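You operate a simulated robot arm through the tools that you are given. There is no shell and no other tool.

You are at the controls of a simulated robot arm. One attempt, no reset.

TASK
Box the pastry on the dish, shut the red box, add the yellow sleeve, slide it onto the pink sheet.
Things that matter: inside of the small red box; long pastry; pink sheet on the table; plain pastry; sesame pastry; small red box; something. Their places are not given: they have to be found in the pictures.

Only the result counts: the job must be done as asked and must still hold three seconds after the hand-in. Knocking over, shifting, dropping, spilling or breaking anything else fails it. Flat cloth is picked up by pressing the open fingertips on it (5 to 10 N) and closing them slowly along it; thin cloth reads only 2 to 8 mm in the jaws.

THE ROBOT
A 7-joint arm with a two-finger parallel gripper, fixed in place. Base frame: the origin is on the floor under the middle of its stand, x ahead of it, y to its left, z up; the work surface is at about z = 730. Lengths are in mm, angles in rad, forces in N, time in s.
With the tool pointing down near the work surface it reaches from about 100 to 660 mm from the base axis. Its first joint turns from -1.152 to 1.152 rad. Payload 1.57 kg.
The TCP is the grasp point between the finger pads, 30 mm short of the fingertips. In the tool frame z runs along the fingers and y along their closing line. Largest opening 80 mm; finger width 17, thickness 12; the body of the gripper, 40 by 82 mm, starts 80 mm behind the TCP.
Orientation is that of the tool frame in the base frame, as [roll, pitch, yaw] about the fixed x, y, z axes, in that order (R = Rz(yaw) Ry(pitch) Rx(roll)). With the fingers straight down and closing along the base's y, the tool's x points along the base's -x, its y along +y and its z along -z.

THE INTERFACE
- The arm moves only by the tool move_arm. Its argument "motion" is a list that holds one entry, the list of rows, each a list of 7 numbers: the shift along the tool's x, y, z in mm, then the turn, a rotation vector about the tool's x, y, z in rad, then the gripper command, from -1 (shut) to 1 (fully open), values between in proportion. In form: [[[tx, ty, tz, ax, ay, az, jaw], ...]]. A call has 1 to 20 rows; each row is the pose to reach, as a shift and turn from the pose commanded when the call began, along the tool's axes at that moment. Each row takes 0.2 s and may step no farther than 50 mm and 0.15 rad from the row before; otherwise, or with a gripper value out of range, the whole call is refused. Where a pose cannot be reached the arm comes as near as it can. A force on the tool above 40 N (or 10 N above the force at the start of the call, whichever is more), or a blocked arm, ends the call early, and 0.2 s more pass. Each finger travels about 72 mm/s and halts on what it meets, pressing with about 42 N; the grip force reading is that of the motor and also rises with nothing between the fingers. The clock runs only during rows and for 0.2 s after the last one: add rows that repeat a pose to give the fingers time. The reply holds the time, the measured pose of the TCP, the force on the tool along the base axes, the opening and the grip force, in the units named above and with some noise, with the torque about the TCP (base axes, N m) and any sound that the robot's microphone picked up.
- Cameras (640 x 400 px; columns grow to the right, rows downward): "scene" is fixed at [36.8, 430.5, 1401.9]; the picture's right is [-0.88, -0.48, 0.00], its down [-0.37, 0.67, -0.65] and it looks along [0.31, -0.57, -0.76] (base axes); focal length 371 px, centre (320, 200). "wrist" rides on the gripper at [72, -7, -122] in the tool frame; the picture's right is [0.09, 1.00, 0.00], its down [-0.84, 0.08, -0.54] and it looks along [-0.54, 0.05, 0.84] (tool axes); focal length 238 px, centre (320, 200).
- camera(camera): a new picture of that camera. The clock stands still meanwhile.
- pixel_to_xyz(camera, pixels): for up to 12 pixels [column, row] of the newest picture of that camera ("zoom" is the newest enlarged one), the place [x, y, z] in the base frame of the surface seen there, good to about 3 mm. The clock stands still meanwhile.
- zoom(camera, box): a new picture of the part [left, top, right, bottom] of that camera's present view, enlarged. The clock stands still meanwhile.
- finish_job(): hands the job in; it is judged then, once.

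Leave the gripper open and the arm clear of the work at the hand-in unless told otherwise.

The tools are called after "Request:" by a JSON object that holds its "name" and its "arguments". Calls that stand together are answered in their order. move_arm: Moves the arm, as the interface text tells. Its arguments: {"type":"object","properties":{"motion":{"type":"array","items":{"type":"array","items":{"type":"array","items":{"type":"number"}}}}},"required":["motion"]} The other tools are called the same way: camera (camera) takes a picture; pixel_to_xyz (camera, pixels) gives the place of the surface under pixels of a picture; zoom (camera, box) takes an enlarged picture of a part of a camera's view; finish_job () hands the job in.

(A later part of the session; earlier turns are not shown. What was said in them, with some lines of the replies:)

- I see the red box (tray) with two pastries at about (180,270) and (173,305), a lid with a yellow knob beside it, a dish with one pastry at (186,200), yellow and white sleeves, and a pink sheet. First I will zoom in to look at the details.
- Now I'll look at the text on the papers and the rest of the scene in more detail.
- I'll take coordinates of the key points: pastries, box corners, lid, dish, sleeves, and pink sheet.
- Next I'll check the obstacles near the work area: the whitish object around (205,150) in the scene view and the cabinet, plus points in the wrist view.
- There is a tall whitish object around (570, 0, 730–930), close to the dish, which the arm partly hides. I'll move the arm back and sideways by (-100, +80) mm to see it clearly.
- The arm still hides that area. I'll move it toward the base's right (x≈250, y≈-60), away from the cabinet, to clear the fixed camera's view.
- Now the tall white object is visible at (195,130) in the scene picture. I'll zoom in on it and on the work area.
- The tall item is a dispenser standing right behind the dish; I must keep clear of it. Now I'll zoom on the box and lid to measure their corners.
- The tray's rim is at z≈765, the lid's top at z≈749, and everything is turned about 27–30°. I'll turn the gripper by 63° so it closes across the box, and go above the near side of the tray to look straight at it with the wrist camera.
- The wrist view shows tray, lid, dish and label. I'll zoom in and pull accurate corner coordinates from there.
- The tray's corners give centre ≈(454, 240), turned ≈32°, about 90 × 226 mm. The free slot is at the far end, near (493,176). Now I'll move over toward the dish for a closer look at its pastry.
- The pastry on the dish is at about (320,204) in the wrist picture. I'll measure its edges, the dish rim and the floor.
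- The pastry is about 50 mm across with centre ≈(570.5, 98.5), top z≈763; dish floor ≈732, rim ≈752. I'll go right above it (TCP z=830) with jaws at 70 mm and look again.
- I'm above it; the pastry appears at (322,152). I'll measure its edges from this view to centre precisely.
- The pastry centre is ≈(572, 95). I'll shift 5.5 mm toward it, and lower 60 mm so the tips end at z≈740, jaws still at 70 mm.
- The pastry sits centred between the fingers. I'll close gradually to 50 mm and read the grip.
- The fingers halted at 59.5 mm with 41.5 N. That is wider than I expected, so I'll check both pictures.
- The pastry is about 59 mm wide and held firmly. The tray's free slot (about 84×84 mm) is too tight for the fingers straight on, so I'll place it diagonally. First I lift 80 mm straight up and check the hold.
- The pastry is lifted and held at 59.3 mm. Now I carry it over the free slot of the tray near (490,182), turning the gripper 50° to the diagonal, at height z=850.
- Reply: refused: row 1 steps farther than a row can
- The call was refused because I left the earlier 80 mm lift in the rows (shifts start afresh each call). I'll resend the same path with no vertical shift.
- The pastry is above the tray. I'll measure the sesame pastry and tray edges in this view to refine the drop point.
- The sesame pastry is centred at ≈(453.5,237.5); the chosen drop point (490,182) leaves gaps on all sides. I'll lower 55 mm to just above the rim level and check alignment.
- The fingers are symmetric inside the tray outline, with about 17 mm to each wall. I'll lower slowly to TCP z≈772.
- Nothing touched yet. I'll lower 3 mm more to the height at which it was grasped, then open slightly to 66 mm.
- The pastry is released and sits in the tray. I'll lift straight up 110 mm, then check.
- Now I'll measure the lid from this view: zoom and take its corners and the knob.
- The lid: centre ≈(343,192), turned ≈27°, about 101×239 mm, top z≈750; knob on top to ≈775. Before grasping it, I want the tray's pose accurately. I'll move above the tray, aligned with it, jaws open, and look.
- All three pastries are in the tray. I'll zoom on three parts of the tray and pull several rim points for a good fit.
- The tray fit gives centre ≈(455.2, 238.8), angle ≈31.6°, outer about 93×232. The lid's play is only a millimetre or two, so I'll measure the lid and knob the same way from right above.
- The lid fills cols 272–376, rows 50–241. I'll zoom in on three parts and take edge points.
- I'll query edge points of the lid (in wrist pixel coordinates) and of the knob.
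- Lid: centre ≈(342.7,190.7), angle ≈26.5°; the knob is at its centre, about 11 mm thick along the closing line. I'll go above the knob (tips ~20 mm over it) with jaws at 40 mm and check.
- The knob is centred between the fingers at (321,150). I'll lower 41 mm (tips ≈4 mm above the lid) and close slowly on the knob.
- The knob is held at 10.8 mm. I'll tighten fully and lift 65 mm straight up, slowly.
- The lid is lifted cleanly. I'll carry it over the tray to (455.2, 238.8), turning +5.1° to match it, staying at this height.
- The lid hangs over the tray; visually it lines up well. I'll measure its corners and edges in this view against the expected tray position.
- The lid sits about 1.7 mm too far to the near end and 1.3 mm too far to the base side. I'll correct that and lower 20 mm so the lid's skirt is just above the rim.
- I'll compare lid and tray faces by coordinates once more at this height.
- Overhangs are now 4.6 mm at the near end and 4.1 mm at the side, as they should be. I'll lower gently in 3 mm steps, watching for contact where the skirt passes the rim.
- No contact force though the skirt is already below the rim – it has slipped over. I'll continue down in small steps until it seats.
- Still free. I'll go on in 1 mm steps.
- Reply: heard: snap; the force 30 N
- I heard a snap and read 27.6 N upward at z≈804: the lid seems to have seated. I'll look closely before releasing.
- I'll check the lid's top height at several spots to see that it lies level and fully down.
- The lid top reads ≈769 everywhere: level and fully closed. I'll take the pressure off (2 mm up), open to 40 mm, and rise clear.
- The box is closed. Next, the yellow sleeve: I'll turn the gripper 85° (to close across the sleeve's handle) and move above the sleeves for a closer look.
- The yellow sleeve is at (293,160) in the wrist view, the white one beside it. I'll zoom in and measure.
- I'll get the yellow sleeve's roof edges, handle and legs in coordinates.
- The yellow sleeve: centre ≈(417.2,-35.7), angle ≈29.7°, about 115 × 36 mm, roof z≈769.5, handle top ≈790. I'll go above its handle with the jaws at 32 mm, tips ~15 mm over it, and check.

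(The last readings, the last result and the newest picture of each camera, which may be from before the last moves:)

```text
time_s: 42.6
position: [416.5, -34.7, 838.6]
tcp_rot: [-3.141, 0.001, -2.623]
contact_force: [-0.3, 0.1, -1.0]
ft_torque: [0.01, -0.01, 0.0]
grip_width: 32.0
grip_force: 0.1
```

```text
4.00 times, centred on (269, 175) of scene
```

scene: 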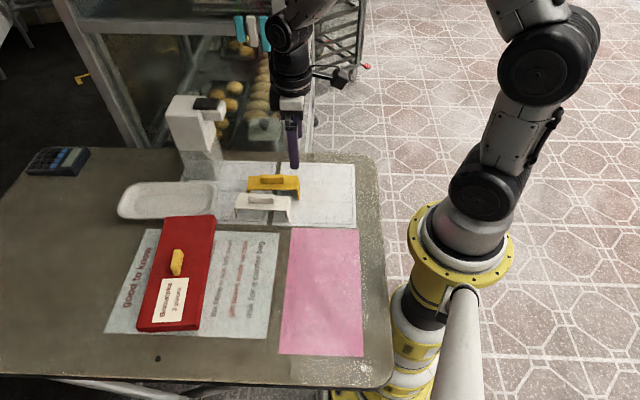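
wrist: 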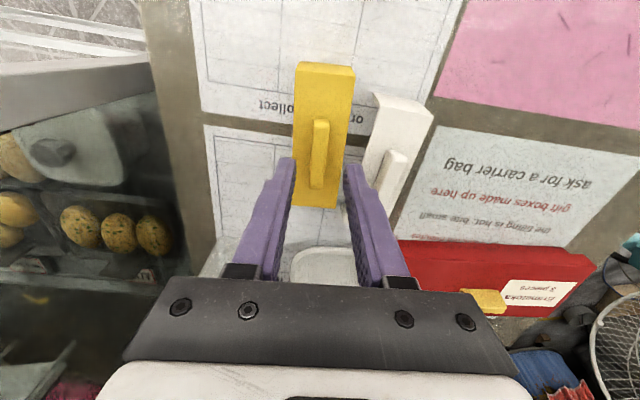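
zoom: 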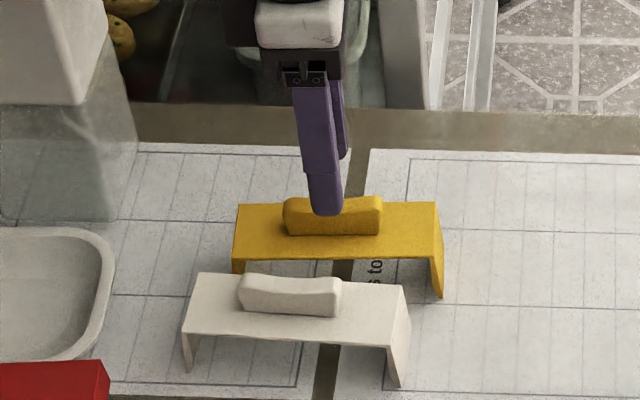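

The handle is centred between the fingers. I'll lower 35 mm (tips ≈3.5 mm above the sleeve roof) and close on the handle.

Request:
{"name": "move_arm", "arguments": {"motion": [[[0, 0, 12, 0, 0, 0, -0.2], [0, 0, 24, 0, 0, 0, -0.2], [0, 0, 31, 0, 0, 0, -0.2], [0, 0, 35, 0, 0, 0, -0.2], [0, 0, 35, 0, 0, 0, -0.2]]]}}

Request:
{"name": "move_arm", "arguments": {"motion": [[[0, 0, 0, 0, 0, 0, -0.4], [0, 0, 0, 0, 0, 0, -0.55], [0, 0, 0, 0, 0, 0, -0.7], [0, 0, 0, 0, 0, 0, -0.85], [0, 0, 0, 0, 0, 0, -1], [0, 0, 0, 0, 0, 0, -1]]]}}

Request:
{"name": "camera", "arguments": {"camera": "wrist"}}

Request:
{"name": "zoom", "arguments": {"camera": "scene", "box": [205, 125, 333, 225]}}

```text
time_s: 43.8
position: [418.2, -34.8, 802.1]
tcp_rot: [3.142, 0.002, -2.623]
contact_force: [0.5, 0.0, -0.6]
ft_torque: [-0.03, -0.02, 0.02]
grip_width: 32.2
grip_force: 0.0
```

```text
time_s: 45.2
position: [416.8, -34.7, 804.1]
tcp_rot: [-3.141, 0.002, -2.622]
contact_force: [-0.7, 0.3, 0.7]
ft_torque: [-0.02, 0.0, 0.05]
grip_width: 10.5
grip_force: 28.3
```

```text
taken
```

wrist: 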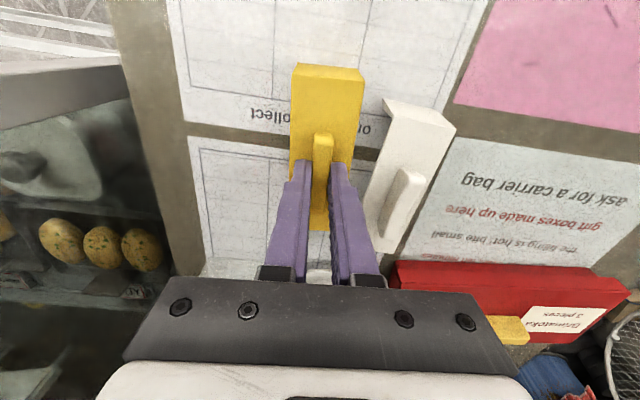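

```text
4.00 times, centred on (269, 175) of scene
```

zoom: 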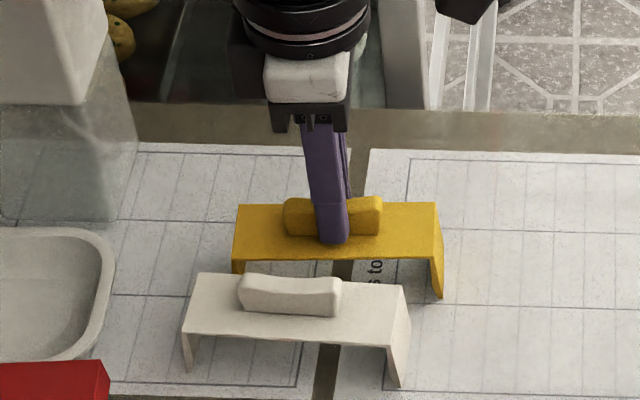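

The handle is held (10.5 mm, 28 N). I'll lift 90 mm straight up.

Request:
{"name": "move_arm", "arguments": {"motion": [[[0, 0, -5, 0, 0, 0, -1], [0, 0, -15, 0, 0, 0, -1], [0, 0, -35, 0, 0, 0, -1], [0, 0, -60, 0, 0, 0, -1], [0, 0, -90, 0, 0, 0, -1], [0, 0, -90, 0, 0, 0, -1]]]}}

Request:
{"name": "camera", "arguments": {"camera": "scene"}}

Request:
{"name": "zoom", "arguments": {"camera": "scene", "box": [120, 205, 280, 345]}}

```text
time_s: 46.6
position: [418.3, -35.6, 894.0]
tcp_rot: [3.141, 0.0, -2.624]
contact_force: [0.4, -0.3, -0.8]
ft_torque: [0.02, -0.03, -0.02]
grip_width: 10.5
grip_force: 28.4
```

```text
taken
```

scene: 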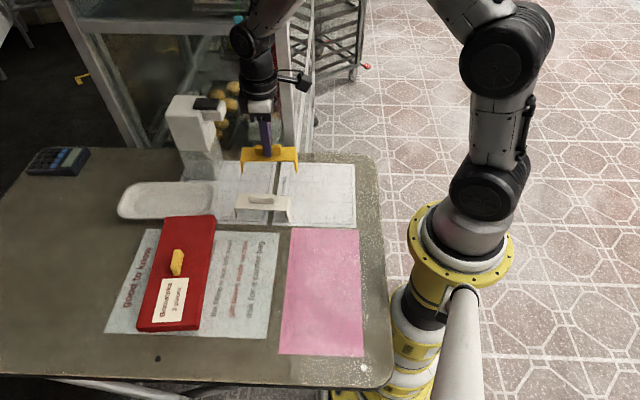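

```text
2.86 times, centred on (200, 275) of scene
```

zoom: 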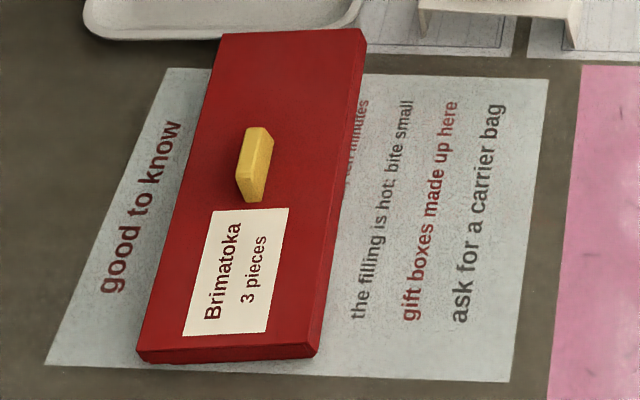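

The sleeve is lifted clear; the white one was not disturbed. I'll measure the closed box's edges in this view to place the sleeve right.

Request:
{"name": "pixel_to_xyz", "arguments": {"camera": "zoom", "pixels": [[207, 100], [193, 150], [180, 200], [153, 300], [347, 100], [339, 150], [331, 200], [316, 300], [240, 36], [300, 34], [180, 346], [260, 344]]}}

Request:
{"name": "pixel_to_xyz", "arguments": {"camera": "zoom", "pixels": [[225, 36], [357, 33], [140, 347], [309, 343], [350, 140], [335, 230], [322, 310], [260, 145], [250, 160], [150, 356], [220, 354], [300, 351]]}}

```text
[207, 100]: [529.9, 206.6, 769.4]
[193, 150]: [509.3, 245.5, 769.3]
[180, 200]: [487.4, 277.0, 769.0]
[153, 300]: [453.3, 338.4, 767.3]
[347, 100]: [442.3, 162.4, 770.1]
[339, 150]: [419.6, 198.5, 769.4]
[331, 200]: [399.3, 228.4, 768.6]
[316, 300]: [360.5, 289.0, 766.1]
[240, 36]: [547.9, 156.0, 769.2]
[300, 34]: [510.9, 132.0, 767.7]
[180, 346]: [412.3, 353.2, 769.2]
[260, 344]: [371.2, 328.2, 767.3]
```

```text
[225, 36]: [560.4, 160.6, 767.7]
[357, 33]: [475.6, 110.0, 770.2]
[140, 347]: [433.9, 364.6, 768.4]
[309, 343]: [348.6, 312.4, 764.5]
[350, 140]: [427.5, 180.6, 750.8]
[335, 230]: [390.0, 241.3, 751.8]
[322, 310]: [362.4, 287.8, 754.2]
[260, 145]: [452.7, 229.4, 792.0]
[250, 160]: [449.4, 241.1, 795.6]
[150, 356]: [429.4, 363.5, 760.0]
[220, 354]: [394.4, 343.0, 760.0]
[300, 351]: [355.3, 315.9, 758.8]
```

Box: centre ≈(455.3,238), angle 31.8°, lid about 101 mm wide; the sleeve (≈110 mm inside) will straddle it on the far half, beyond the knob, at ≈(491,180). I'll carry it there at this height, turning 2.1° more.

Request:
{"name": "move_arm", "arguments": {"motion": [[[-28.5, 25.2, 0, 0, 0, -0.006, -1], [-57, 50.3, 0, 0, 0, -0.012, -1], [-85.5, 75.5, 0, 0, 0, -0.018, -1], [-114, 100.6, 0, 0, 0, -0.025, -1], [-142.5, 125.8, 0, 0, 0, -0.031, -1], [-171, 150.9, 0, 0, 0, -0.037, -1], [-171, 150.9, 0, 0, 0, -0.037, -1], [-171, 150.9, 0, 0, 0, -0.037, -1]]]}}

Request:
{"name": "camera", "arguments": {"camera": "wrist"}}

Request:
{"name": "zoom", "arguments": {"camera": "scene", "box": [110, 130, 302, 290]}}

```text
time_s: 48.4
position: [490.4, 180.8, 893.6]
tcp_rot: [3.141, 0.0, -2.588]
contact_force: [0.2, -0.4, -0.5]
ft_torque: [0.03, -0.03, 0.02]
grip_width: 10.5
grip_force: 28.4
```

```text
taken
```

wrist: 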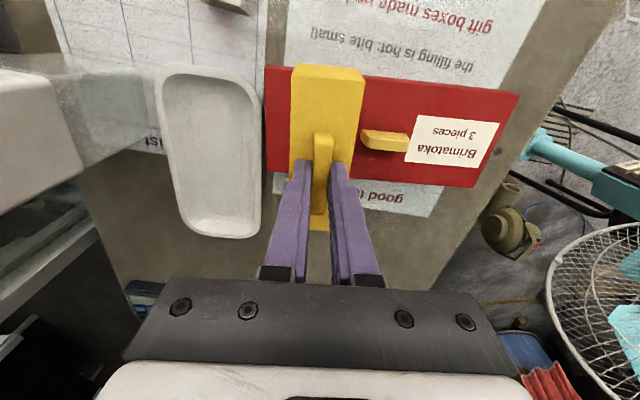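

```text
2.50 times, centred on (206, 210) of scene
```

zoom: 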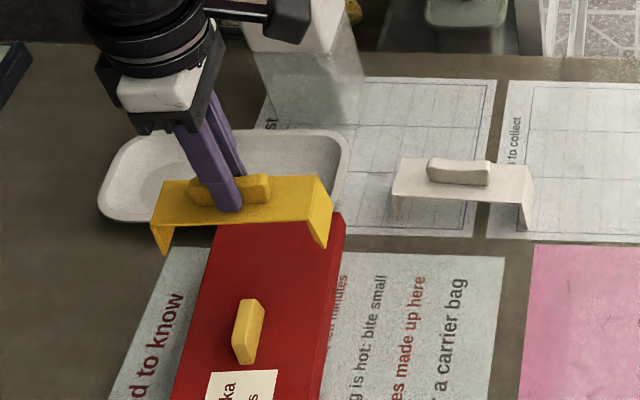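

The sleeve hangs over the far half of the box. I'll measure the sleeve's ends against the box sides.

Request:
{"name": "pixel_to_xyz", "arguments": {"camera": "zoom", "pixels": [[154, 219], [310, 227], [167, 183], [320, 180], [325, 242], [330, 215], [164, 250], [322, 205], [180, 221], [280, 225], [325, 225], [160, 235]]}}

Request:
{"name": "pixel_to_xyz", "arguments": {"camera": "wrist", "pixels": [[294, 80], [328, 82], [360, 84], [292, 120], [357, 120], [290, 160], [353, 160], [318, 227], [325, 68], [268, 70], [275, 165], [322, 140]]}}

```text
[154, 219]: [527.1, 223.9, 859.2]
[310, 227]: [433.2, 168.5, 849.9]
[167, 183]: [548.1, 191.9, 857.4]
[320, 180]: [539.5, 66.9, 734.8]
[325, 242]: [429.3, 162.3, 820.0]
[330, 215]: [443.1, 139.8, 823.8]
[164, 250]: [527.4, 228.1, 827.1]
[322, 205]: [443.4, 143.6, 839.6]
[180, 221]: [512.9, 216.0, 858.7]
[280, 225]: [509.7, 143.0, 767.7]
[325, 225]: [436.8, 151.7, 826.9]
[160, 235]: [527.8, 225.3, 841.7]
```

```text
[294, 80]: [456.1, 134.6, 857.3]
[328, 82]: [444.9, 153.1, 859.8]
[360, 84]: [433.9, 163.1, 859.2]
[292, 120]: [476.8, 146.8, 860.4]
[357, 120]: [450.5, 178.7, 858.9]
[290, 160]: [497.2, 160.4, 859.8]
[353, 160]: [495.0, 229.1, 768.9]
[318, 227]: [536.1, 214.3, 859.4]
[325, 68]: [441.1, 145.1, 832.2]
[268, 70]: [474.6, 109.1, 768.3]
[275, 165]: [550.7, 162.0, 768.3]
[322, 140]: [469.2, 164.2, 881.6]
```

The sleeve is nearly centred across the box (about 1.3 mm off). I'll correct it and lower 42 mm so the legs are just above the lid, then check.

Request:
{"name": "move_arm", "arguments": {"motion": [[[-1.3, 0, 14, 0, 0, 0, -1], [-1.3, 0, 28, 0, 0, 0, -1], [-1.3, 0, 42, 0, 0, 0, -1], [-1.3, 0, 42, 0, 0, 0, -1]]]}}

Request:
{"name": "zoom", "arguments": {"camera": "scene", "box": [130, 170, 258, 280]}}

Request:
{"name": "camera", "arguments": {"camera": "wrist"}}

```text
time_s: 49.4
position: [490.7, 182.6, 850.4]
tcp_rot: [-3.141, 0.002, -2.586]
contact_force: [-0.3, 0.2, -0.3]
ft_torque: [0.01, -0.03, -0.04]
grip_width: 10.6
grip_force: 28.0
```

```text
3.64 times, centred on (194, 225) of scene
```

zoom: 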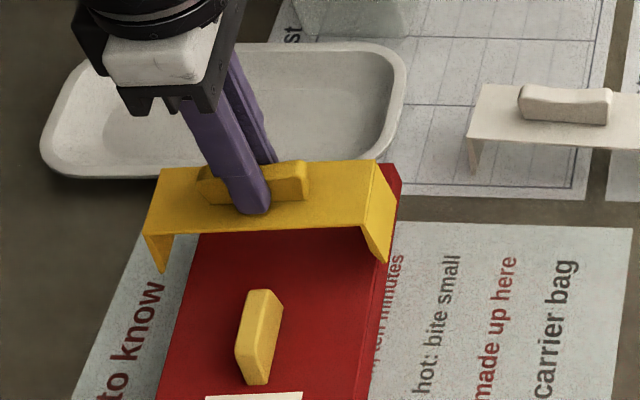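

```text
taken
```

wrist: 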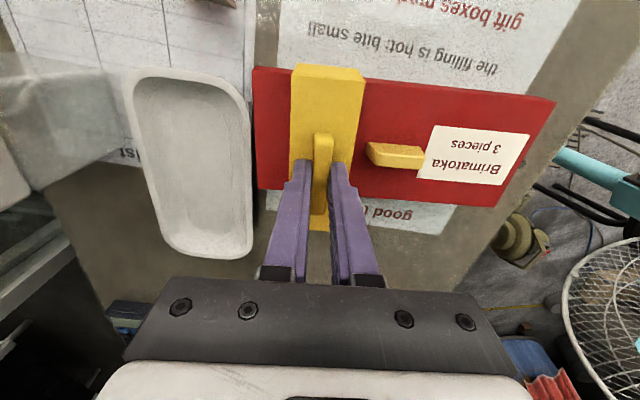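

I'll check the legs' positions against the lid's edges at this height.

Request:
{"name": "pixel_to_xyz", "arguments": {"camera": "zoom", "pixels": [[384, 255], [390, 235], [386, 210], [392, 195], [163, 266], [152, 250], [147, 236], [372, 240], [390, 290], [385, 320], [397, 178], [378, 360]]}}

Request:
{"name": "pixel_to_xyz", "arguments": {"camera": "wrist", "pixels": [[300, 68], [340, 72], [294, 80], [362, 86], [318, 227], [312, 225], [259, 187], [280, 190], [256, 70], [275, 71], [420, 85], [420, 198]]}}

```text
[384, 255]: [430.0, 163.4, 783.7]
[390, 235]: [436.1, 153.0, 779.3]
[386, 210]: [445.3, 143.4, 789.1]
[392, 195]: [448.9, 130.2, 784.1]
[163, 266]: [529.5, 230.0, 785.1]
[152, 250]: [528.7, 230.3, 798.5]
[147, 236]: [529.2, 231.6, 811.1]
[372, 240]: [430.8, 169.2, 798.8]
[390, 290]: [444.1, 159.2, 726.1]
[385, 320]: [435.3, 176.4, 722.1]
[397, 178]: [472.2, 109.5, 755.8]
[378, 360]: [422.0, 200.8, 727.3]
```

```text
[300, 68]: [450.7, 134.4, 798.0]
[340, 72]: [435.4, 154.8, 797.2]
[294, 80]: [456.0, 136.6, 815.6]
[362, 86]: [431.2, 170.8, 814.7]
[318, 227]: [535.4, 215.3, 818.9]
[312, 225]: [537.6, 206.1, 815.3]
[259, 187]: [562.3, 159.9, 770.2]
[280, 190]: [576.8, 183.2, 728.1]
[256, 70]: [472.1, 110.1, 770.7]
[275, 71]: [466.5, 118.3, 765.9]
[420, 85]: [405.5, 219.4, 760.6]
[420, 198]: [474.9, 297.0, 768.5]
```

The legs clear the lid on both sides (about 4–6 mm). I'll lower 38 mm over the lid, watching force.

Request:
{"name": "move_arm", "arguments": {"motion": [[[0.5, 0, 6, 0, 0, 0, -1], [0.5, 0, 12, 0, 0, 0, -1], [0.5, 0, 18, 0, 0, 0, -1], [0.5, 0, 24, 0, 0, 0, -1], [0.5, 0, 30, 0, 0, 0, -1], [0.5, 0, 35, 0, 0, 0, -1], [0.5, 0, 39, 0, 0, 0, -1], [0.5, 0, 39, 0, 0, 0, -1]]]}}

Request:
{"name": "zoom", "arguments": {"camera": "scene", "box": [130, 170, 258, 280]}}

```text
time_s: 51.2
position: [490.7, 180.9, 812.3]
tcp_rot: [-3.141, 0.004, -2.585]
contact_force: [-0.3, -1.2, -0.5]
ft_torque: [0.0, 0.03, -0.02]
grip_width: 10.5
grip_force: 28.5
```

```text
3.64 times, centred on (194, 225) of scene
```

zoom: 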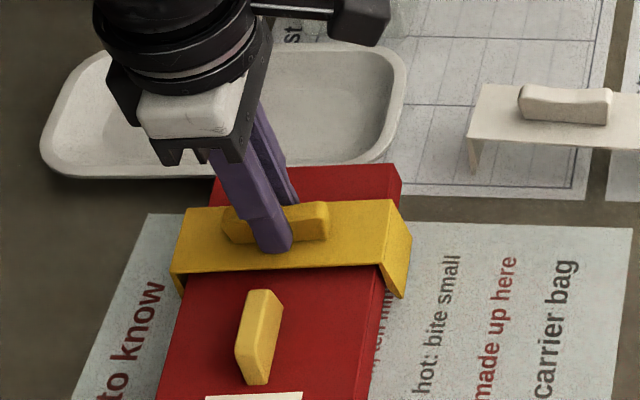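

No contact; the legs straddle the lid. I'll go on in 1 mm steps until it rests.

Request:
{"name": "move_arm", "arguments": {"motion": [[[0, 0, 1, 0, 0, 0, -1], [0, 0, 2, 0, 0, 0, -1], [0, 0, 3, 0, 0, 0, -1], [0, 0, 4, 0, 0, 0, -1], [0, 0, 5, 0, 0, 0, -1], [0, 0, 5, 0, 0, 0, -1]]]}}

```text
time_s: 52.6
position: [491.4, 181.1, 806.9]
tcp_rot: [-3.141, 0.002, -2.587]
contact_force: [0.0, 0.3, 0.0]
ft_torque: [0.01, 0.0, -0.03]
grip_width: 10.3
grip_force: 28.4
```

Still no contact. I'll continue in 0.7 mm steps.

Request:
{"name": "move_arm", "arguments": {"motion": [[[0, 0, 0.7, 0, 0, 0, -1], [0, 0, 1.4, 0, 0, 0, -1], [0, 0, 2.1, 0, 0, 0, -1], [0, 0, 2.8, 0, 0, 0, -1], [0, 0, 2.8, 0, 0, 0, -1]]]}}

Request:
{"name": "zoom", "arguments": {"camera": "scene", "box": [130, 170, 258, 280]}}

```text
time_s: 53.8
position: [490.9, 182.3, 806.3]
tcp_rot: [-3.141, 0.004, -2.587]
contact_force: [-3.2, 0.4, 14.9]
ft_torque: [-0.14, 0.29, 0.0]
grip_width: 10.9
grip_force: 28.4
```

```text
3.64 times, centred on (194, 225) of scene
```

zoom: 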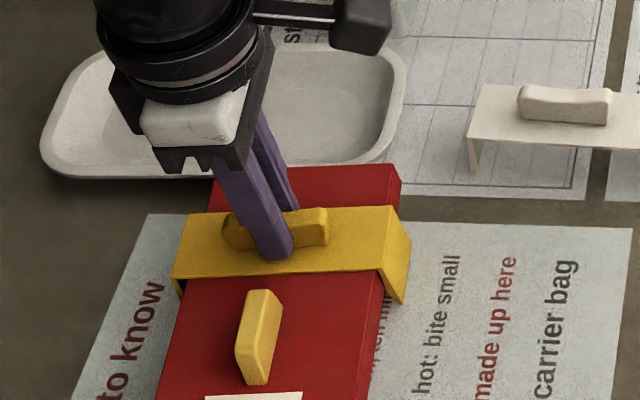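

It now rests on the lid (14.9 N). I'll relieve the pressure by 1.3 mm, open to 32 mm, and rise 90 mm.

Request:
{"name": "move_arm", "arguments": {"motion": [[[0, 0, -1.3, 0, 0, 0, -1], [0, 0, -1.3, 0, 0, 0, -0.7], [0, 0, -1.3, 0, 0, 0, -0.4], [0, 0, -1.3, 0, 0, 0, -0.2], [0, 0, -1.3, 0, 0, 0, -0.2], [0, 0, -15, 0, 0, 0, -0.2], [0, 0, -40, 0, 0, 0, -0.2], [0, 0, -80, 0, 0, 0, -0.2], [0, 0, -110, 0, 0, 0, -0.2], [0, 0, -110, 0, 0, 0, -0.2]]]}}

Request:
{"name": "camera", "arguments": {"camera": "scene"}}

Request:
{"name": "zoom", "arguments": {"camera": "scene", "box": [120, 180, 280, 340]}}

Request:
{"name": "camera", "arguments": {"camera": "wrist"}}

```text
time_s: 56.0
position: [489.4, 178.1, 914.1]
tcp_rot: [3.141, 0.002, -2.587]
contact_force: [-0.5, -1.0, -0.1]
ft_torque: [0.03, 0.02, 0.0]
grip_width: 32.0
grip_force: 0.1
```

```text
taken
```

scene: 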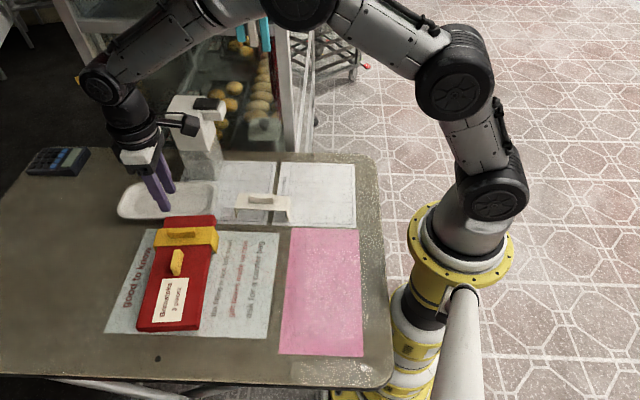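

```text
2.50 times, centred on (200, 260) of scene
```

zoom: 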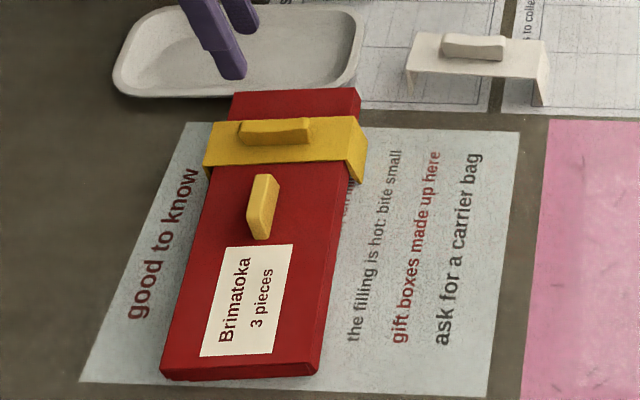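

```text
taken
```

wrist: 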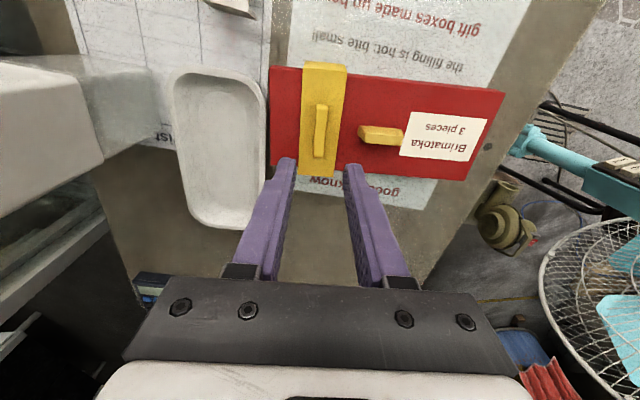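

The yellow sleeve sits squarely over the box's far half. For the slide, I'll grasp the lid's knob again and drag the whole box over the table. I'll turn the gripper back 90° and go above the knob to look.

Request:
{"name": "move_arm", "arguments": {"motion": [[[0, 8.2, 0, 0, 0, 0.1309, 0], [0, 16.4, 0, 0, 0, 0.2618, 0], [0, 24.5, 0, 0, 0, 0.3927, 0], [0, 32.7, 0, 0, 0, 0.5236, 0], [0, 40.9, 0, 0, 0, 0.6545, 0], [0, 49, 0, 0, 0, 0.7854, 0], [0, 57.2, 0, 0, 0, 0.9163, 0], [0, 65.4, 0, 0, 0, 1.0472, 0], [0, 73.6, 0, 0, 0, 1.1781, 0], [0.3, 81.8, 0, 0, 0, 1.309, 0], [0.5, 90, 4, 0, 0, 1.4399, 0], [0.7, 98.1, 9, 0, 0, 1.5708, 0], [0.7, 98.1, 9, 0, 0, 1.5708, 0]]]}}

Request:
{"name": "camera", "arguments": {"camera": "wrist"}}

Request:
{"name": "camera", "arguments": {"camera": "scene"}}

```text
time_s: 58.8
position: [438.5, 265.0, 905.0]
tcp_rot: [3.14, -0.001, 2.124]
contact_force: [-0.6, -0.2, 0.4]
ft_torque: [0.0, 0.01, 0.02]
grip_width: 40.1
grip_force: 0.1
```

```text
taken
```

wrist: 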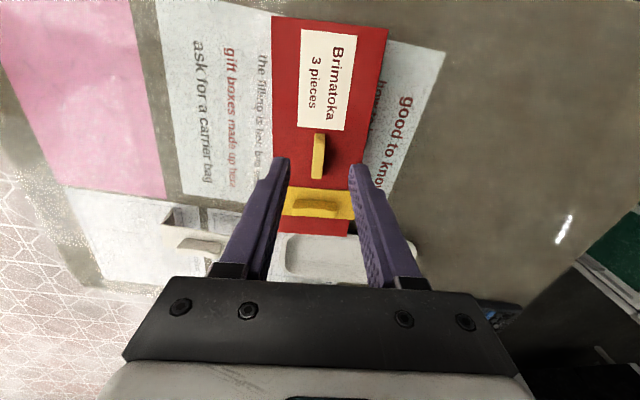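

```text
taken
```

scene: 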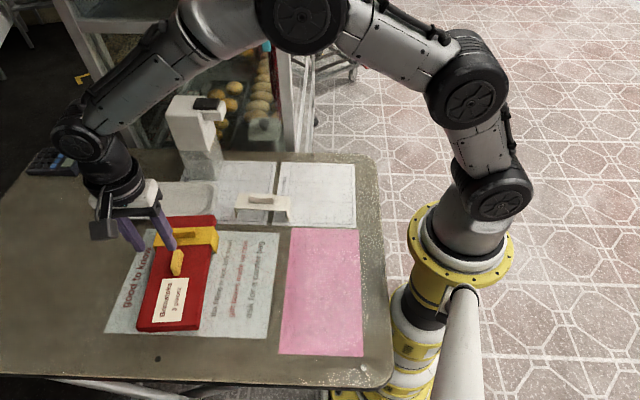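

I'll measure the knob and box from here, and the pink sheet's corners in the fixed camera's zoom.

Request:
{"name": "pixel_to_xyz", "arguments": {"camera": "wrist", "pixels": [[319, 140], [319, 150], [318.5, 160], [317, 174], [314, 155], [323, 155], [275, 25], [276, 100], [386, 30], [373, 100], [300, 205], [330, 205]]}}

Request:
{"name": "zoom", "arguments": {"camera": "scene", "box": [260, 215, 388, 365]}}

```text
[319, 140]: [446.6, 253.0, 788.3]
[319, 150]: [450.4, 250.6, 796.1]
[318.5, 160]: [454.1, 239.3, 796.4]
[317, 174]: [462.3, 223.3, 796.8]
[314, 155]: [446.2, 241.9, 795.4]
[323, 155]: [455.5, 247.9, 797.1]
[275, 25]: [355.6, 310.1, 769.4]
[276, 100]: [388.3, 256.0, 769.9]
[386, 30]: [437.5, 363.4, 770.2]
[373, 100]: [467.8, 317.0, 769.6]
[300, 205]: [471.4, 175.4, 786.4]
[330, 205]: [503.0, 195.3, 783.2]
```

```text
2.67 times, centred on (324, 290) of scene
```

zoom: 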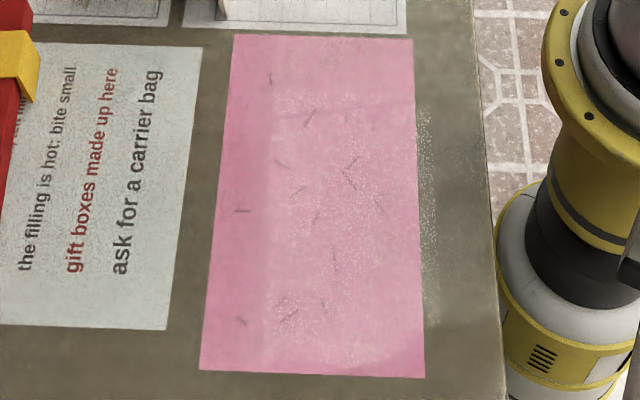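

Now the pink sheet's corners and edges.

Request:
{"name": "pixel_to_xyz", "arguments": {"camera": "zoom", "pixels": [[236, 38], [411, 42], [202, 367], [422, 375], [226, 120], [216, 220], [208, 300], [414, 120], [418, 220], [320, 39], [310, 371], [180, 300]]}}

```text
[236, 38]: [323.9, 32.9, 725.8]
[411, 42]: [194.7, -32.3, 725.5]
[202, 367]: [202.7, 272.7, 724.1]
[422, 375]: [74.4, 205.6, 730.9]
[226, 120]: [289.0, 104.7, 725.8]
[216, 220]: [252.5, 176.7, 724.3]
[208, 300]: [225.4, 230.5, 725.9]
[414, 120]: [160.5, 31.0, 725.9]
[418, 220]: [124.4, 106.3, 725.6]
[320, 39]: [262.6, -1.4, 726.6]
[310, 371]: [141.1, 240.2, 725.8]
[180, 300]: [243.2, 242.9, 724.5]
```

Pink sheet: centre ≈(198.9,119.7), angle 26.9°, about 145×268 mm. Knob is at ≈(454.8,238.3). I'll go down onto the knob with jaws at 40 mm.

Request:
{"name": "move_arm", "arguments": {"motion": [[[-15, -0.1, 25, 0, 0, 0, 0], [-29.5, -0.2, 50, 0, 0, 0, 0], [-29.5, -0.2, 70, 0, 0, 0, 0], [-29.5, -0.2, 85, 0, 0, 0, 0], [-29.5, -0.2, 100, 0, 0, 0, 0], [-29.5, -0.2, 100, 0, 0, 0, 0]]]}}

Request:
{"name": "camera", "arguments": {"camera": "wrist"}}

Request:
{"name": "zoom", "arguments": {"camera": "scene", "box": [120, 190, 248, 300]}}

```text
time_s: 60.2
position: [455.1, 238.5, 805.0]
tcp_rot: [3.139, 0.0, 2.125]
contact_force: [0.9, 0.4, 0.8]
ft_torque: [0.01, 0.03, -0.01]
grip_width: 40.4
grip_force: 0.0
```

```text
taken
```

wrist: 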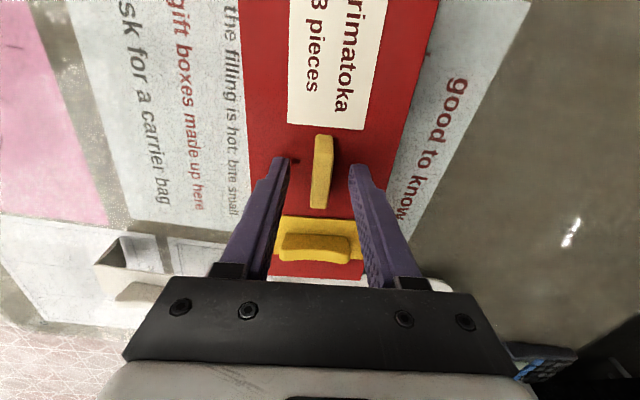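

```text
3.64 times, centred on (184, 245) of scene
```

zoom: 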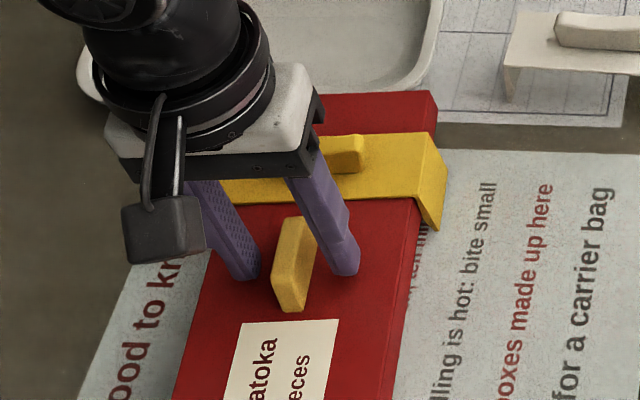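

The knob is between the fingers. I'll close on it gently.

Request:
{"name": "move_arm", "arguments": {"motion": [[[0, 0, 0, 0, 0, 0, -0.3], [0, 0, 0, 0, 0, 0, -0.5], [0, 0, 0, 0, 0, 0, -0.65], [0, 0, 0, 0, 0, 0, -0.8], [0, 0, 0, 0, 0, 0, -1], [0, 0, 0, 0, 0, 0, -1]]]}}

```text
time_s: 61.6
position: [454.3, 237.8, 805.9]
tcp_rot: [3.14, 0.0, 2.127]
contact_force: [1.6, 1.5, 0.5]
ft_torque: [-0.02, 0.02, 0.0]
grip_width: 10.8
grip_force: 29.0
```

Held at 10.8 mm. I'll drag a first 15 mm toward the sheet as a test, watching force and whether the whole box follows.

Request:
{"name": "move_arm", "arguments": {"motion": [[[0.4, -3, 0, 0, 0, 0.001, -1], [0.7, -6, 0, 0, 0, 0.002, -1], [1.1, -9, 0, 0, 0, 0.003, -1], [1.5, -12, 0, 0, 0, 0.004, -1], [1.8, -15, 0, 0, 0, 0.005, -1]]]}}

Request:
{"name": "zoom", "arguments": {"camera": "scene", "box": [120, 190, 280, 350]}}

```text
time_s: 62.8
position: [440.6, 232.6, 805.9]
tcp_rot: [3.138, -0.001, 2.121]
contact_force: [2.1, 1.3, 4.7]
ft_torque: [0.01, 0.0, 0.0]
grip_width: 11.0
grip_force: 28.6
```

```text
2.50 times, centred on (200, 270) of scene
```

zoom: 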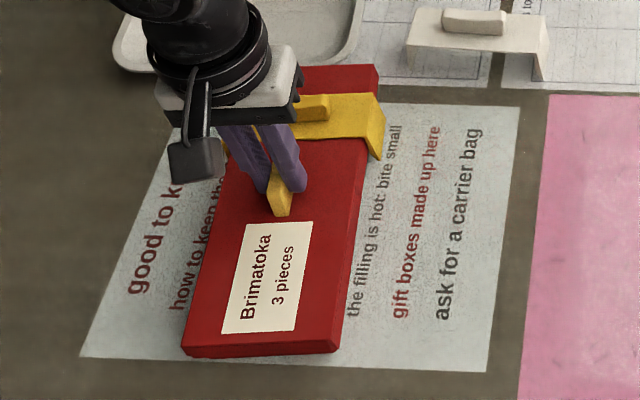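

The box with sleeve follows as one, the leaflet stays put, forces are small. I'll drag on about 133 mm, turning it slowly to match the sheet.

Request:
{"name": "move_arm", "arguments": {"motion": [[[0.8, -6.6, -0.3, 0, 0, 0.004, -1], [1.6, -13.3, -0.3, 0, 0, 0.008, -1], [2.3, -19.9, -0.3, 0, 0, 0.012, -1], [3.1, -26.5, -0.3, 0, 0, 0.016, -1], [3.9, -33.2, -0.3, 0, 0, 0.02, -1], [4.7, -39.8, -0.3, 0, 0, 0.024, -1], [5.4, -46.4, -0.3, 0, 0, 0.028, -1], [6.2, -53, -0.3, 0, 0, 0.032, -1], [7, -59.7, -0.3, 0, 0, 0.036, -1], [7.8, -66.3, -0.3, 0, 0, 0.04, -1], [8.5, -72.9, -0.3, 0, 0, 0.044, -1], [9.3, -79.6, -0.3, 0, 0, 0.048, -1], [10.1, -86.2, -0.3, 0, 0, 0.052, -1], [10.9, -92.8, -0.3, 0, 0, 0.056, -1], [11.6, -99.5, -0.3, 0, 0, 0.06, -1], [12.4, -106.1, -0.3, 0, 0, 0.064, -1], [13.2, -112.7, -0.3, 0, 0, 0.068, -1], [14, -119.3, -0.3, 0, 0, 0.072, -1], [14.7, -126, -0.3, 0, 0, 0.076, -1], [15.5, -132.6, -0.3, 0, 0, 0.08, -1]]]}}

Request:
{"name": "camera", "arguments": {"camera": "scene"}}

Request:
{"name": "zoom", "arguments": {"camera": "scene", "box": [160, 170, 380, 370]}}

```text
time_s: 67.0
position: [319.6, 176.6, 805.8]
tcp_rot: [3.135, 0.001, 2.041]
contact_force: [3.9, 0.9, 6.8]
ft_torque: [-0.05, 0.02, 0.03]
grip_width: 10.8
grip_force: 28.4
```

```text
taken
```

scene: 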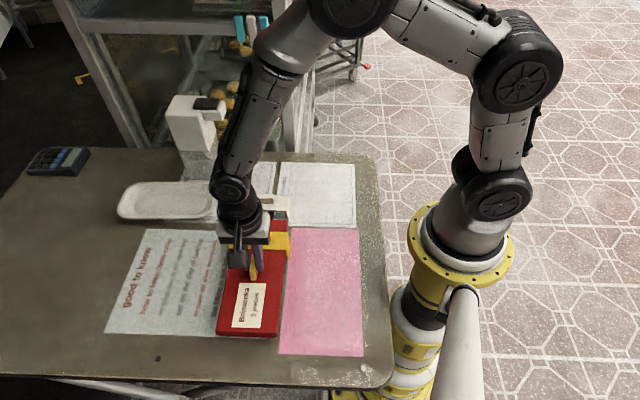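

```text
2.00 times, centred on (270, 270) of scene
```

zoom: 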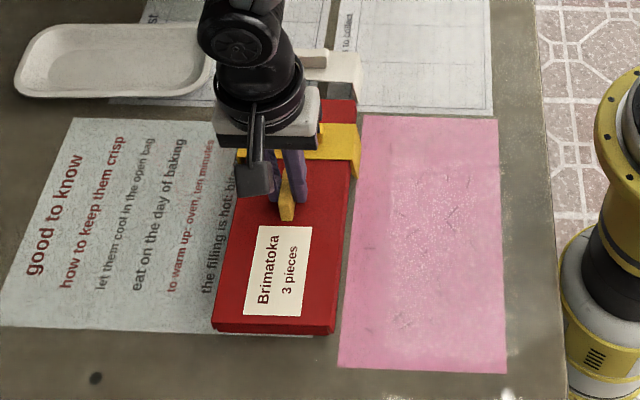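

The box is right beside the pink sheet, aligned with it. Next 40 mm takes its edge onto the sheet; I'll do this slowly and check that the sheet is not pushed.

Request:
{"name": "move_arm", "arguments": {"motion": [[[0.2, -5, -0.4, 0, 0, 0, -1], [0.4, -10, -0.4, 0, 0, 0, -1], [0.5, -15, -0.4, 0, 0, 0, -1], [0.7, -20, -0.4, 0, 0, 0, -1], [0.9, -25, -0.4, 0, 0, 0, -1], [1.1, -30, -0.4, 0, 0, 0, -1], [1.3, -35, -0.4, 0, 0, 0, -1], [1.4, -40, -0.4, 0, 0, 0, -1]]]}}

Request:
{"name": "zoom", "arguments": {"camera": "scene", "box": [160, 170, 380, 370]}}

```text
time_s: 68.8
position: [282.9, 159.9, 805.7]
tcp_rot: [3.141, 0.0, 2.042]
contact_force: [3.7, 2.3, 8.8]
ft_torque: [0.02, -0.03, -0.02]
grip_width: 10.7
grip_force: 28.0
```

```text
2.00 times, centred on (270, 270) of scene
```

zoom: 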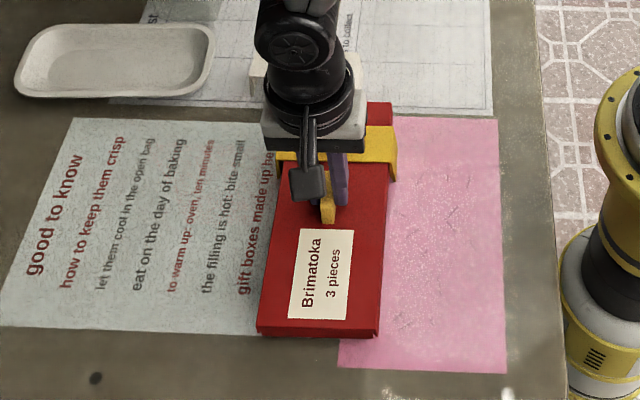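

The box is sliding onto the sheet and the sheet stays in place. I'll drag the remaining 93 mm to the sheet's centre.

Request:
{"name": "move_arm", "arguments": {"motion": [[[0.2, -6, -0.3, 0, 0, 0, -1], [0.4, -12, -0.3, 0, 0, 0, -1], [0.6, -18, -0.3, 0, 0, 0, -1], [0.9, -24, -0.3, 0, 0, 0, -1], [1.1, -30, -0.3, 0, 0, 0, -1], [1.3, -36, -0.3, 0, 0, 0, -1], [1.5, -42, -0.3, 0, 0, 0, -1], [1.7, -48, -0.3, 0, 0, 0, -1], [2, -54, -0.3, 0, 0, 0, -1], [2.2, -60, -0.3, 0, 0, 0, -1], [2.4, -66, -0.3, 0, 0, 0, -1], [2.6, -72, -0.3, 0, 0, 0, -1], [2.9, -78, -0.3, 0, 0, 0, -1], [3.1, -84, -0.3, 0, 0, 0, -1], [3.3, -89, -0.3, 0, 0, 0, -1], [3.4, -93.3, -0.3, 0, 0, 0, -1], [3.4, -93.3, -0.3, 0, 0, 0, -1]]]}}

Request:
{"name": "camera", "arguments": {"camera": "scene"}}

Request:
{"name": "zoom", "arguments": {"camera": "scene", "box": [200, 170, 400, 370]}}

```text
time_s: 72.4
position: [197.4, 121.3, 806.1]
tcp_rot: [3.141, 0.001, 2.042]
contact_force: [0.0, 0.3, -2.9]
ft_torque: [0.0, 0.02, -0.03]
grip_width: 10.7
grip_force: 28.6
```

```text
taken
```

scene: 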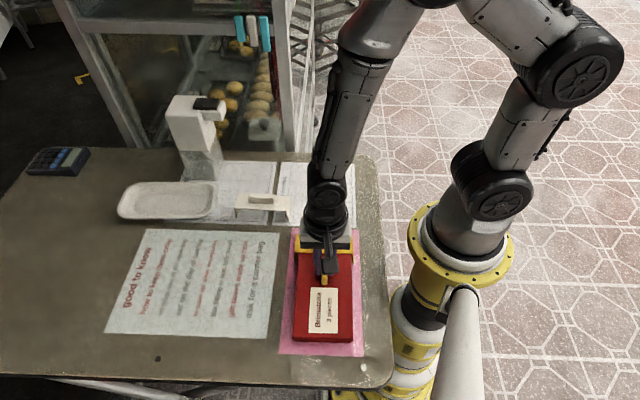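

```text
2.00 times, centred on (300, 270) of scene
```

zoom: 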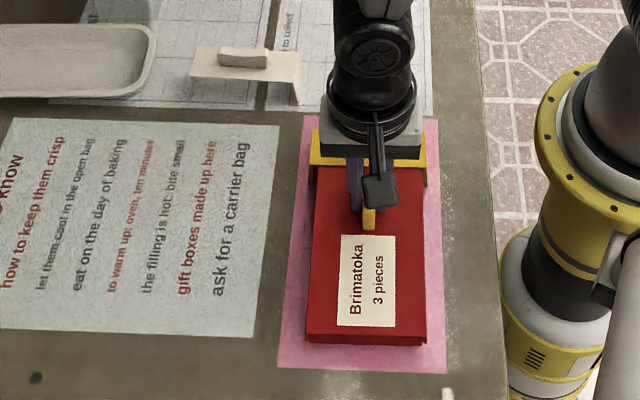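

The box lies on the pink sheet with margins all round. The slight -2.9 N shows I'm lifting a bit; I'll lower 0.8 mm, open, and rise straight up.

Request:
{"name": "move_arm", "arguments": {"motion": [[[0, 0, 0.8, 0, 0, 0, -1], [0, 0, 0.8, 0, 0, 0, -1]]]}}

Request:
{"name": "move_arm", "arguments": {"motion": [[[0, 0, 0, 0, 0, 0, -0.7], [0, 0, 0, 0, 0, 0, -0.4], [0, 0, 0, 0, 0, 0, -0.1], [0, 0, 0, 0, 0, 0, 0], [0, 0, 0, 0, 0, 0, 0], [0, 0, -15, 0, 0, 0, 0], [0, 0, -40, 0, 0, 0, 0], [0, 0, -80, 0, 0, 0, 0], [0, 0, -120, 0, 0, 0, 0], [0, 0, -150, 0, 0, 0, 0.5], [0, 0, -150, 0, 0, 0, 1]]]}}

Request:
{"name": "camera", "arguments": {"camera": "wrist"}}

Request:
{"name": "camera", "arguments": {"camera": "scene"}}

```text
time_s: 73.0
position: [197.7, 120.7, 806.6]
tcp_rot: [3.139, 0.001, 2.042]
contact_force: [0.5, 0.0, -0.6]
ft_torque: [-0.06, 0.04, 0.01]
grip_width: 10.8
grip_force: 28.4
```

```text
time_s: 75.4
position: [199.2, 118.7, 955.7]
tcp_rot: [3.14, 0.002, 2.041]
contact_force: [-0.6, -0.1, 0.4]
ft_torque: [-0.01, 0.01, 0.01]
grip_width: 80.1
grip_force: 0.0
```

```text
taken
```

wrist: 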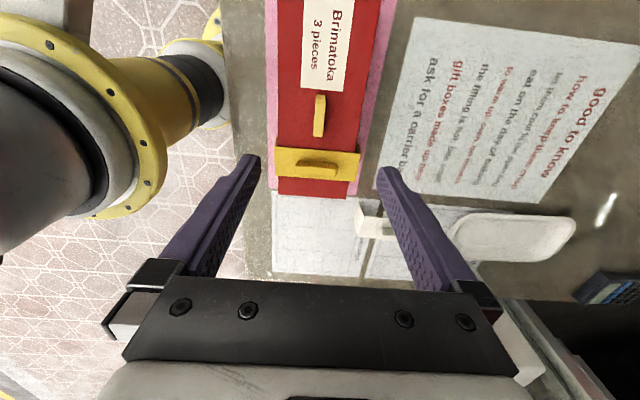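

```text
taken
```

scene: 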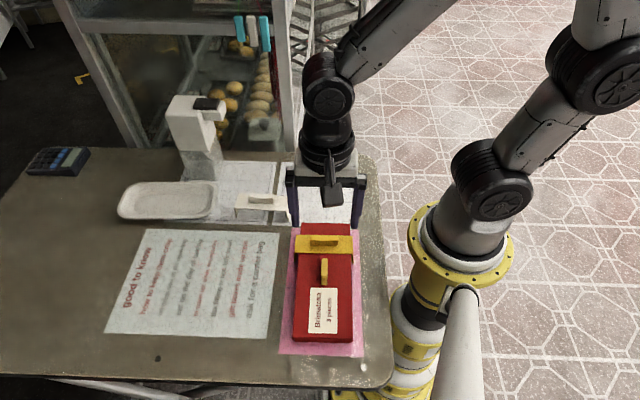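

The box, sleeve and lid stand on the pink sheet. I'll raise the arm and move it away from the work, then inspect everything.

Request:
{"name": "move_arm", "arguments": {"motion": [[[0, 0, -40, 0, 0, 0, 1], [0, 0, -70, 0, 0, 0, 1], [0, 35, -75, 0, 0, 0, 1], [0, 70, -75, 0, 0, 0, 1], [0, 105, -75, 0, 0, 0, 1], [0, 140, -75, 0, 0, 0, 1], [0, 175, -75, 0, 0, 0, 1], [0, 210, -75, 0, 0, 0, 1], [0, 210, -75, 0, 0, 0, 1]]]}}

Request:
{"name": "camera", "arguments": {"camera": "scene"}}

Request:
{"name": "zoom", "arguments": {"camera": "scene", "box": [240, 180, 400, 370]}}

Request:
{"name": "camera", "arguments": {"camera": "wrist"}}

```text
time_s: 77.4
position: [386.4, 213.0, 1032.6]
tcp_rot: [3.14, 0.0, 2.04]
contact_force: [0.6, 0.6, -0.1]
ft_torque: [0.0, -0.02, -0.02]
grip_width: 80.3
grip_force: 0.0
```

```text
taken
```

scene: 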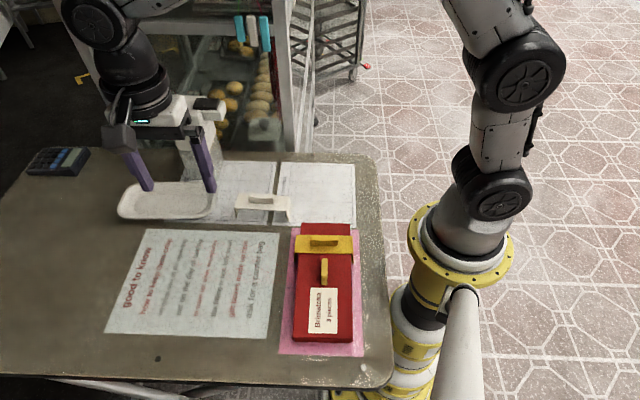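

```text
2.11 times, centred on (320, 275) of scene
```

zoom: 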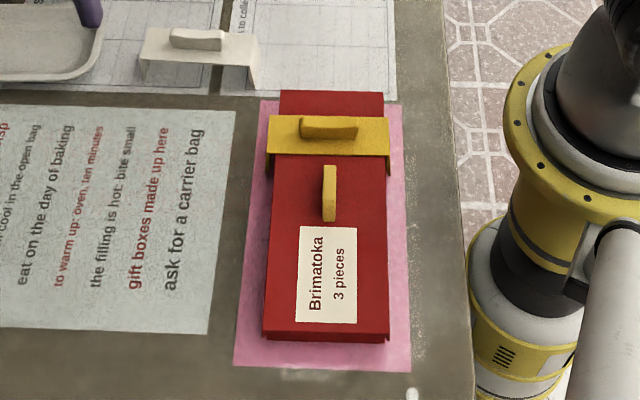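

```text
taken
```

wrist: 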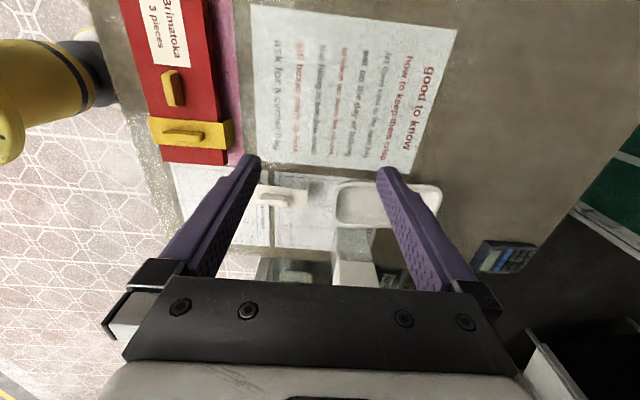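

I'll verify by coordinates that the box footprint is inside the sheet and the lid and sleeve are level.

Request:
{"name": "pixel_to_xyz", "arguments": {"camera": "zoom", "pixels": [[284, 94], [380, 95], [268, 330], [386, 331], [275, 200], [386, 200], [330, 92], [325, 332], [330, 175], [275, 150], [385, 150], [330, 127]]}}

Request:
{"name": "zoom", "arguments": {"camera": "scene", "box": [285, 215, 365, 265]}}

Request:
{"name": "zoom", "arguments": {"camera": "scene", "box": [270, 310, 374, 365]}}

```text
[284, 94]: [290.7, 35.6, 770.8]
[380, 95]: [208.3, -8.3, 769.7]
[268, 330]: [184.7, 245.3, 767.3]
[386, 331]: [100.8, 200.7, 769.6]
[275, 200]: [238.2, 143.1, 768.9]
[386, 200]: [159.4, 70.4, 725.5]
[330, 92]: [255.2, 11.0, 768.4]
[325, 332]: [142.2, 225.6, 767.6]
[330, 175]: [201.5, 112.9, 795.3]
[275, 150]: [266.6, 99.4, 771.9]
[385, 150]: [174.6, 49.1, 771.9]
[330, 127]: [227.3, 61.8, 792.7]
```

```text
8.00 times, centred on (325, 240) of scene
```

zoom: 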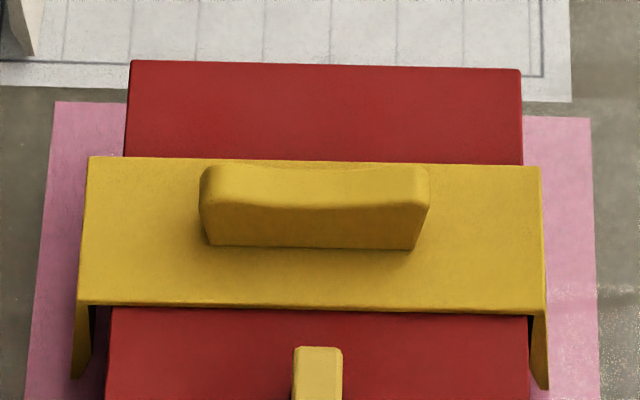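

```text
6.15 times, centred on (322, 338) of scene
```

zoom: 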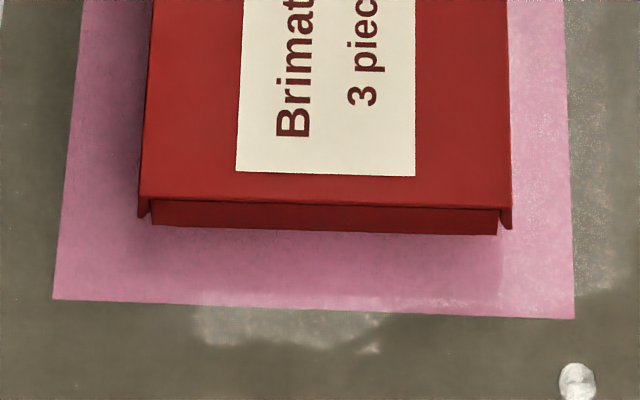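

The box footprint (centre ≈(196,118), margins ≥13 mm) is fully on the sheet, the lid is level at z≈769, the sleeve straddles it, the dish and white sleeve are where they were. The gripper is open and well clear, so I hand in the job.

Request:
{"name": "finish_job", "arguments": {}}

```text
The job is handed in.
```

The job is done and handed in: the dish pastry is in the red box, the lid is on, the yellow sleeve is over it, and the box is on the pink sheet. I don't have a verdict from the judging yet; this is what the last pictures and readings showed before the hand-in:

- **Pastry:** it sits in the far slot of the box beside the other two, with all three below the rim before the lid went on.
- **Lid:** I heard a snap as it seated, and its top reads about z = 769 at all four corners.
- **Sleeve:** it straddles the half of the box beyond the knob, leaving the label uncovered. The knob sticks up in the middle, so it could not go there.
- **Pink sheet:** I dragged the closed box by its knob. By measurement the box is fully on the sheet, with at least 13 mm to spare all round. The sheet did not visibly move.
- **Everything else:** the dish, white sleeve, leaflet and dispenser look undisturbed.

The gripper is open and the arm is clear of the work.
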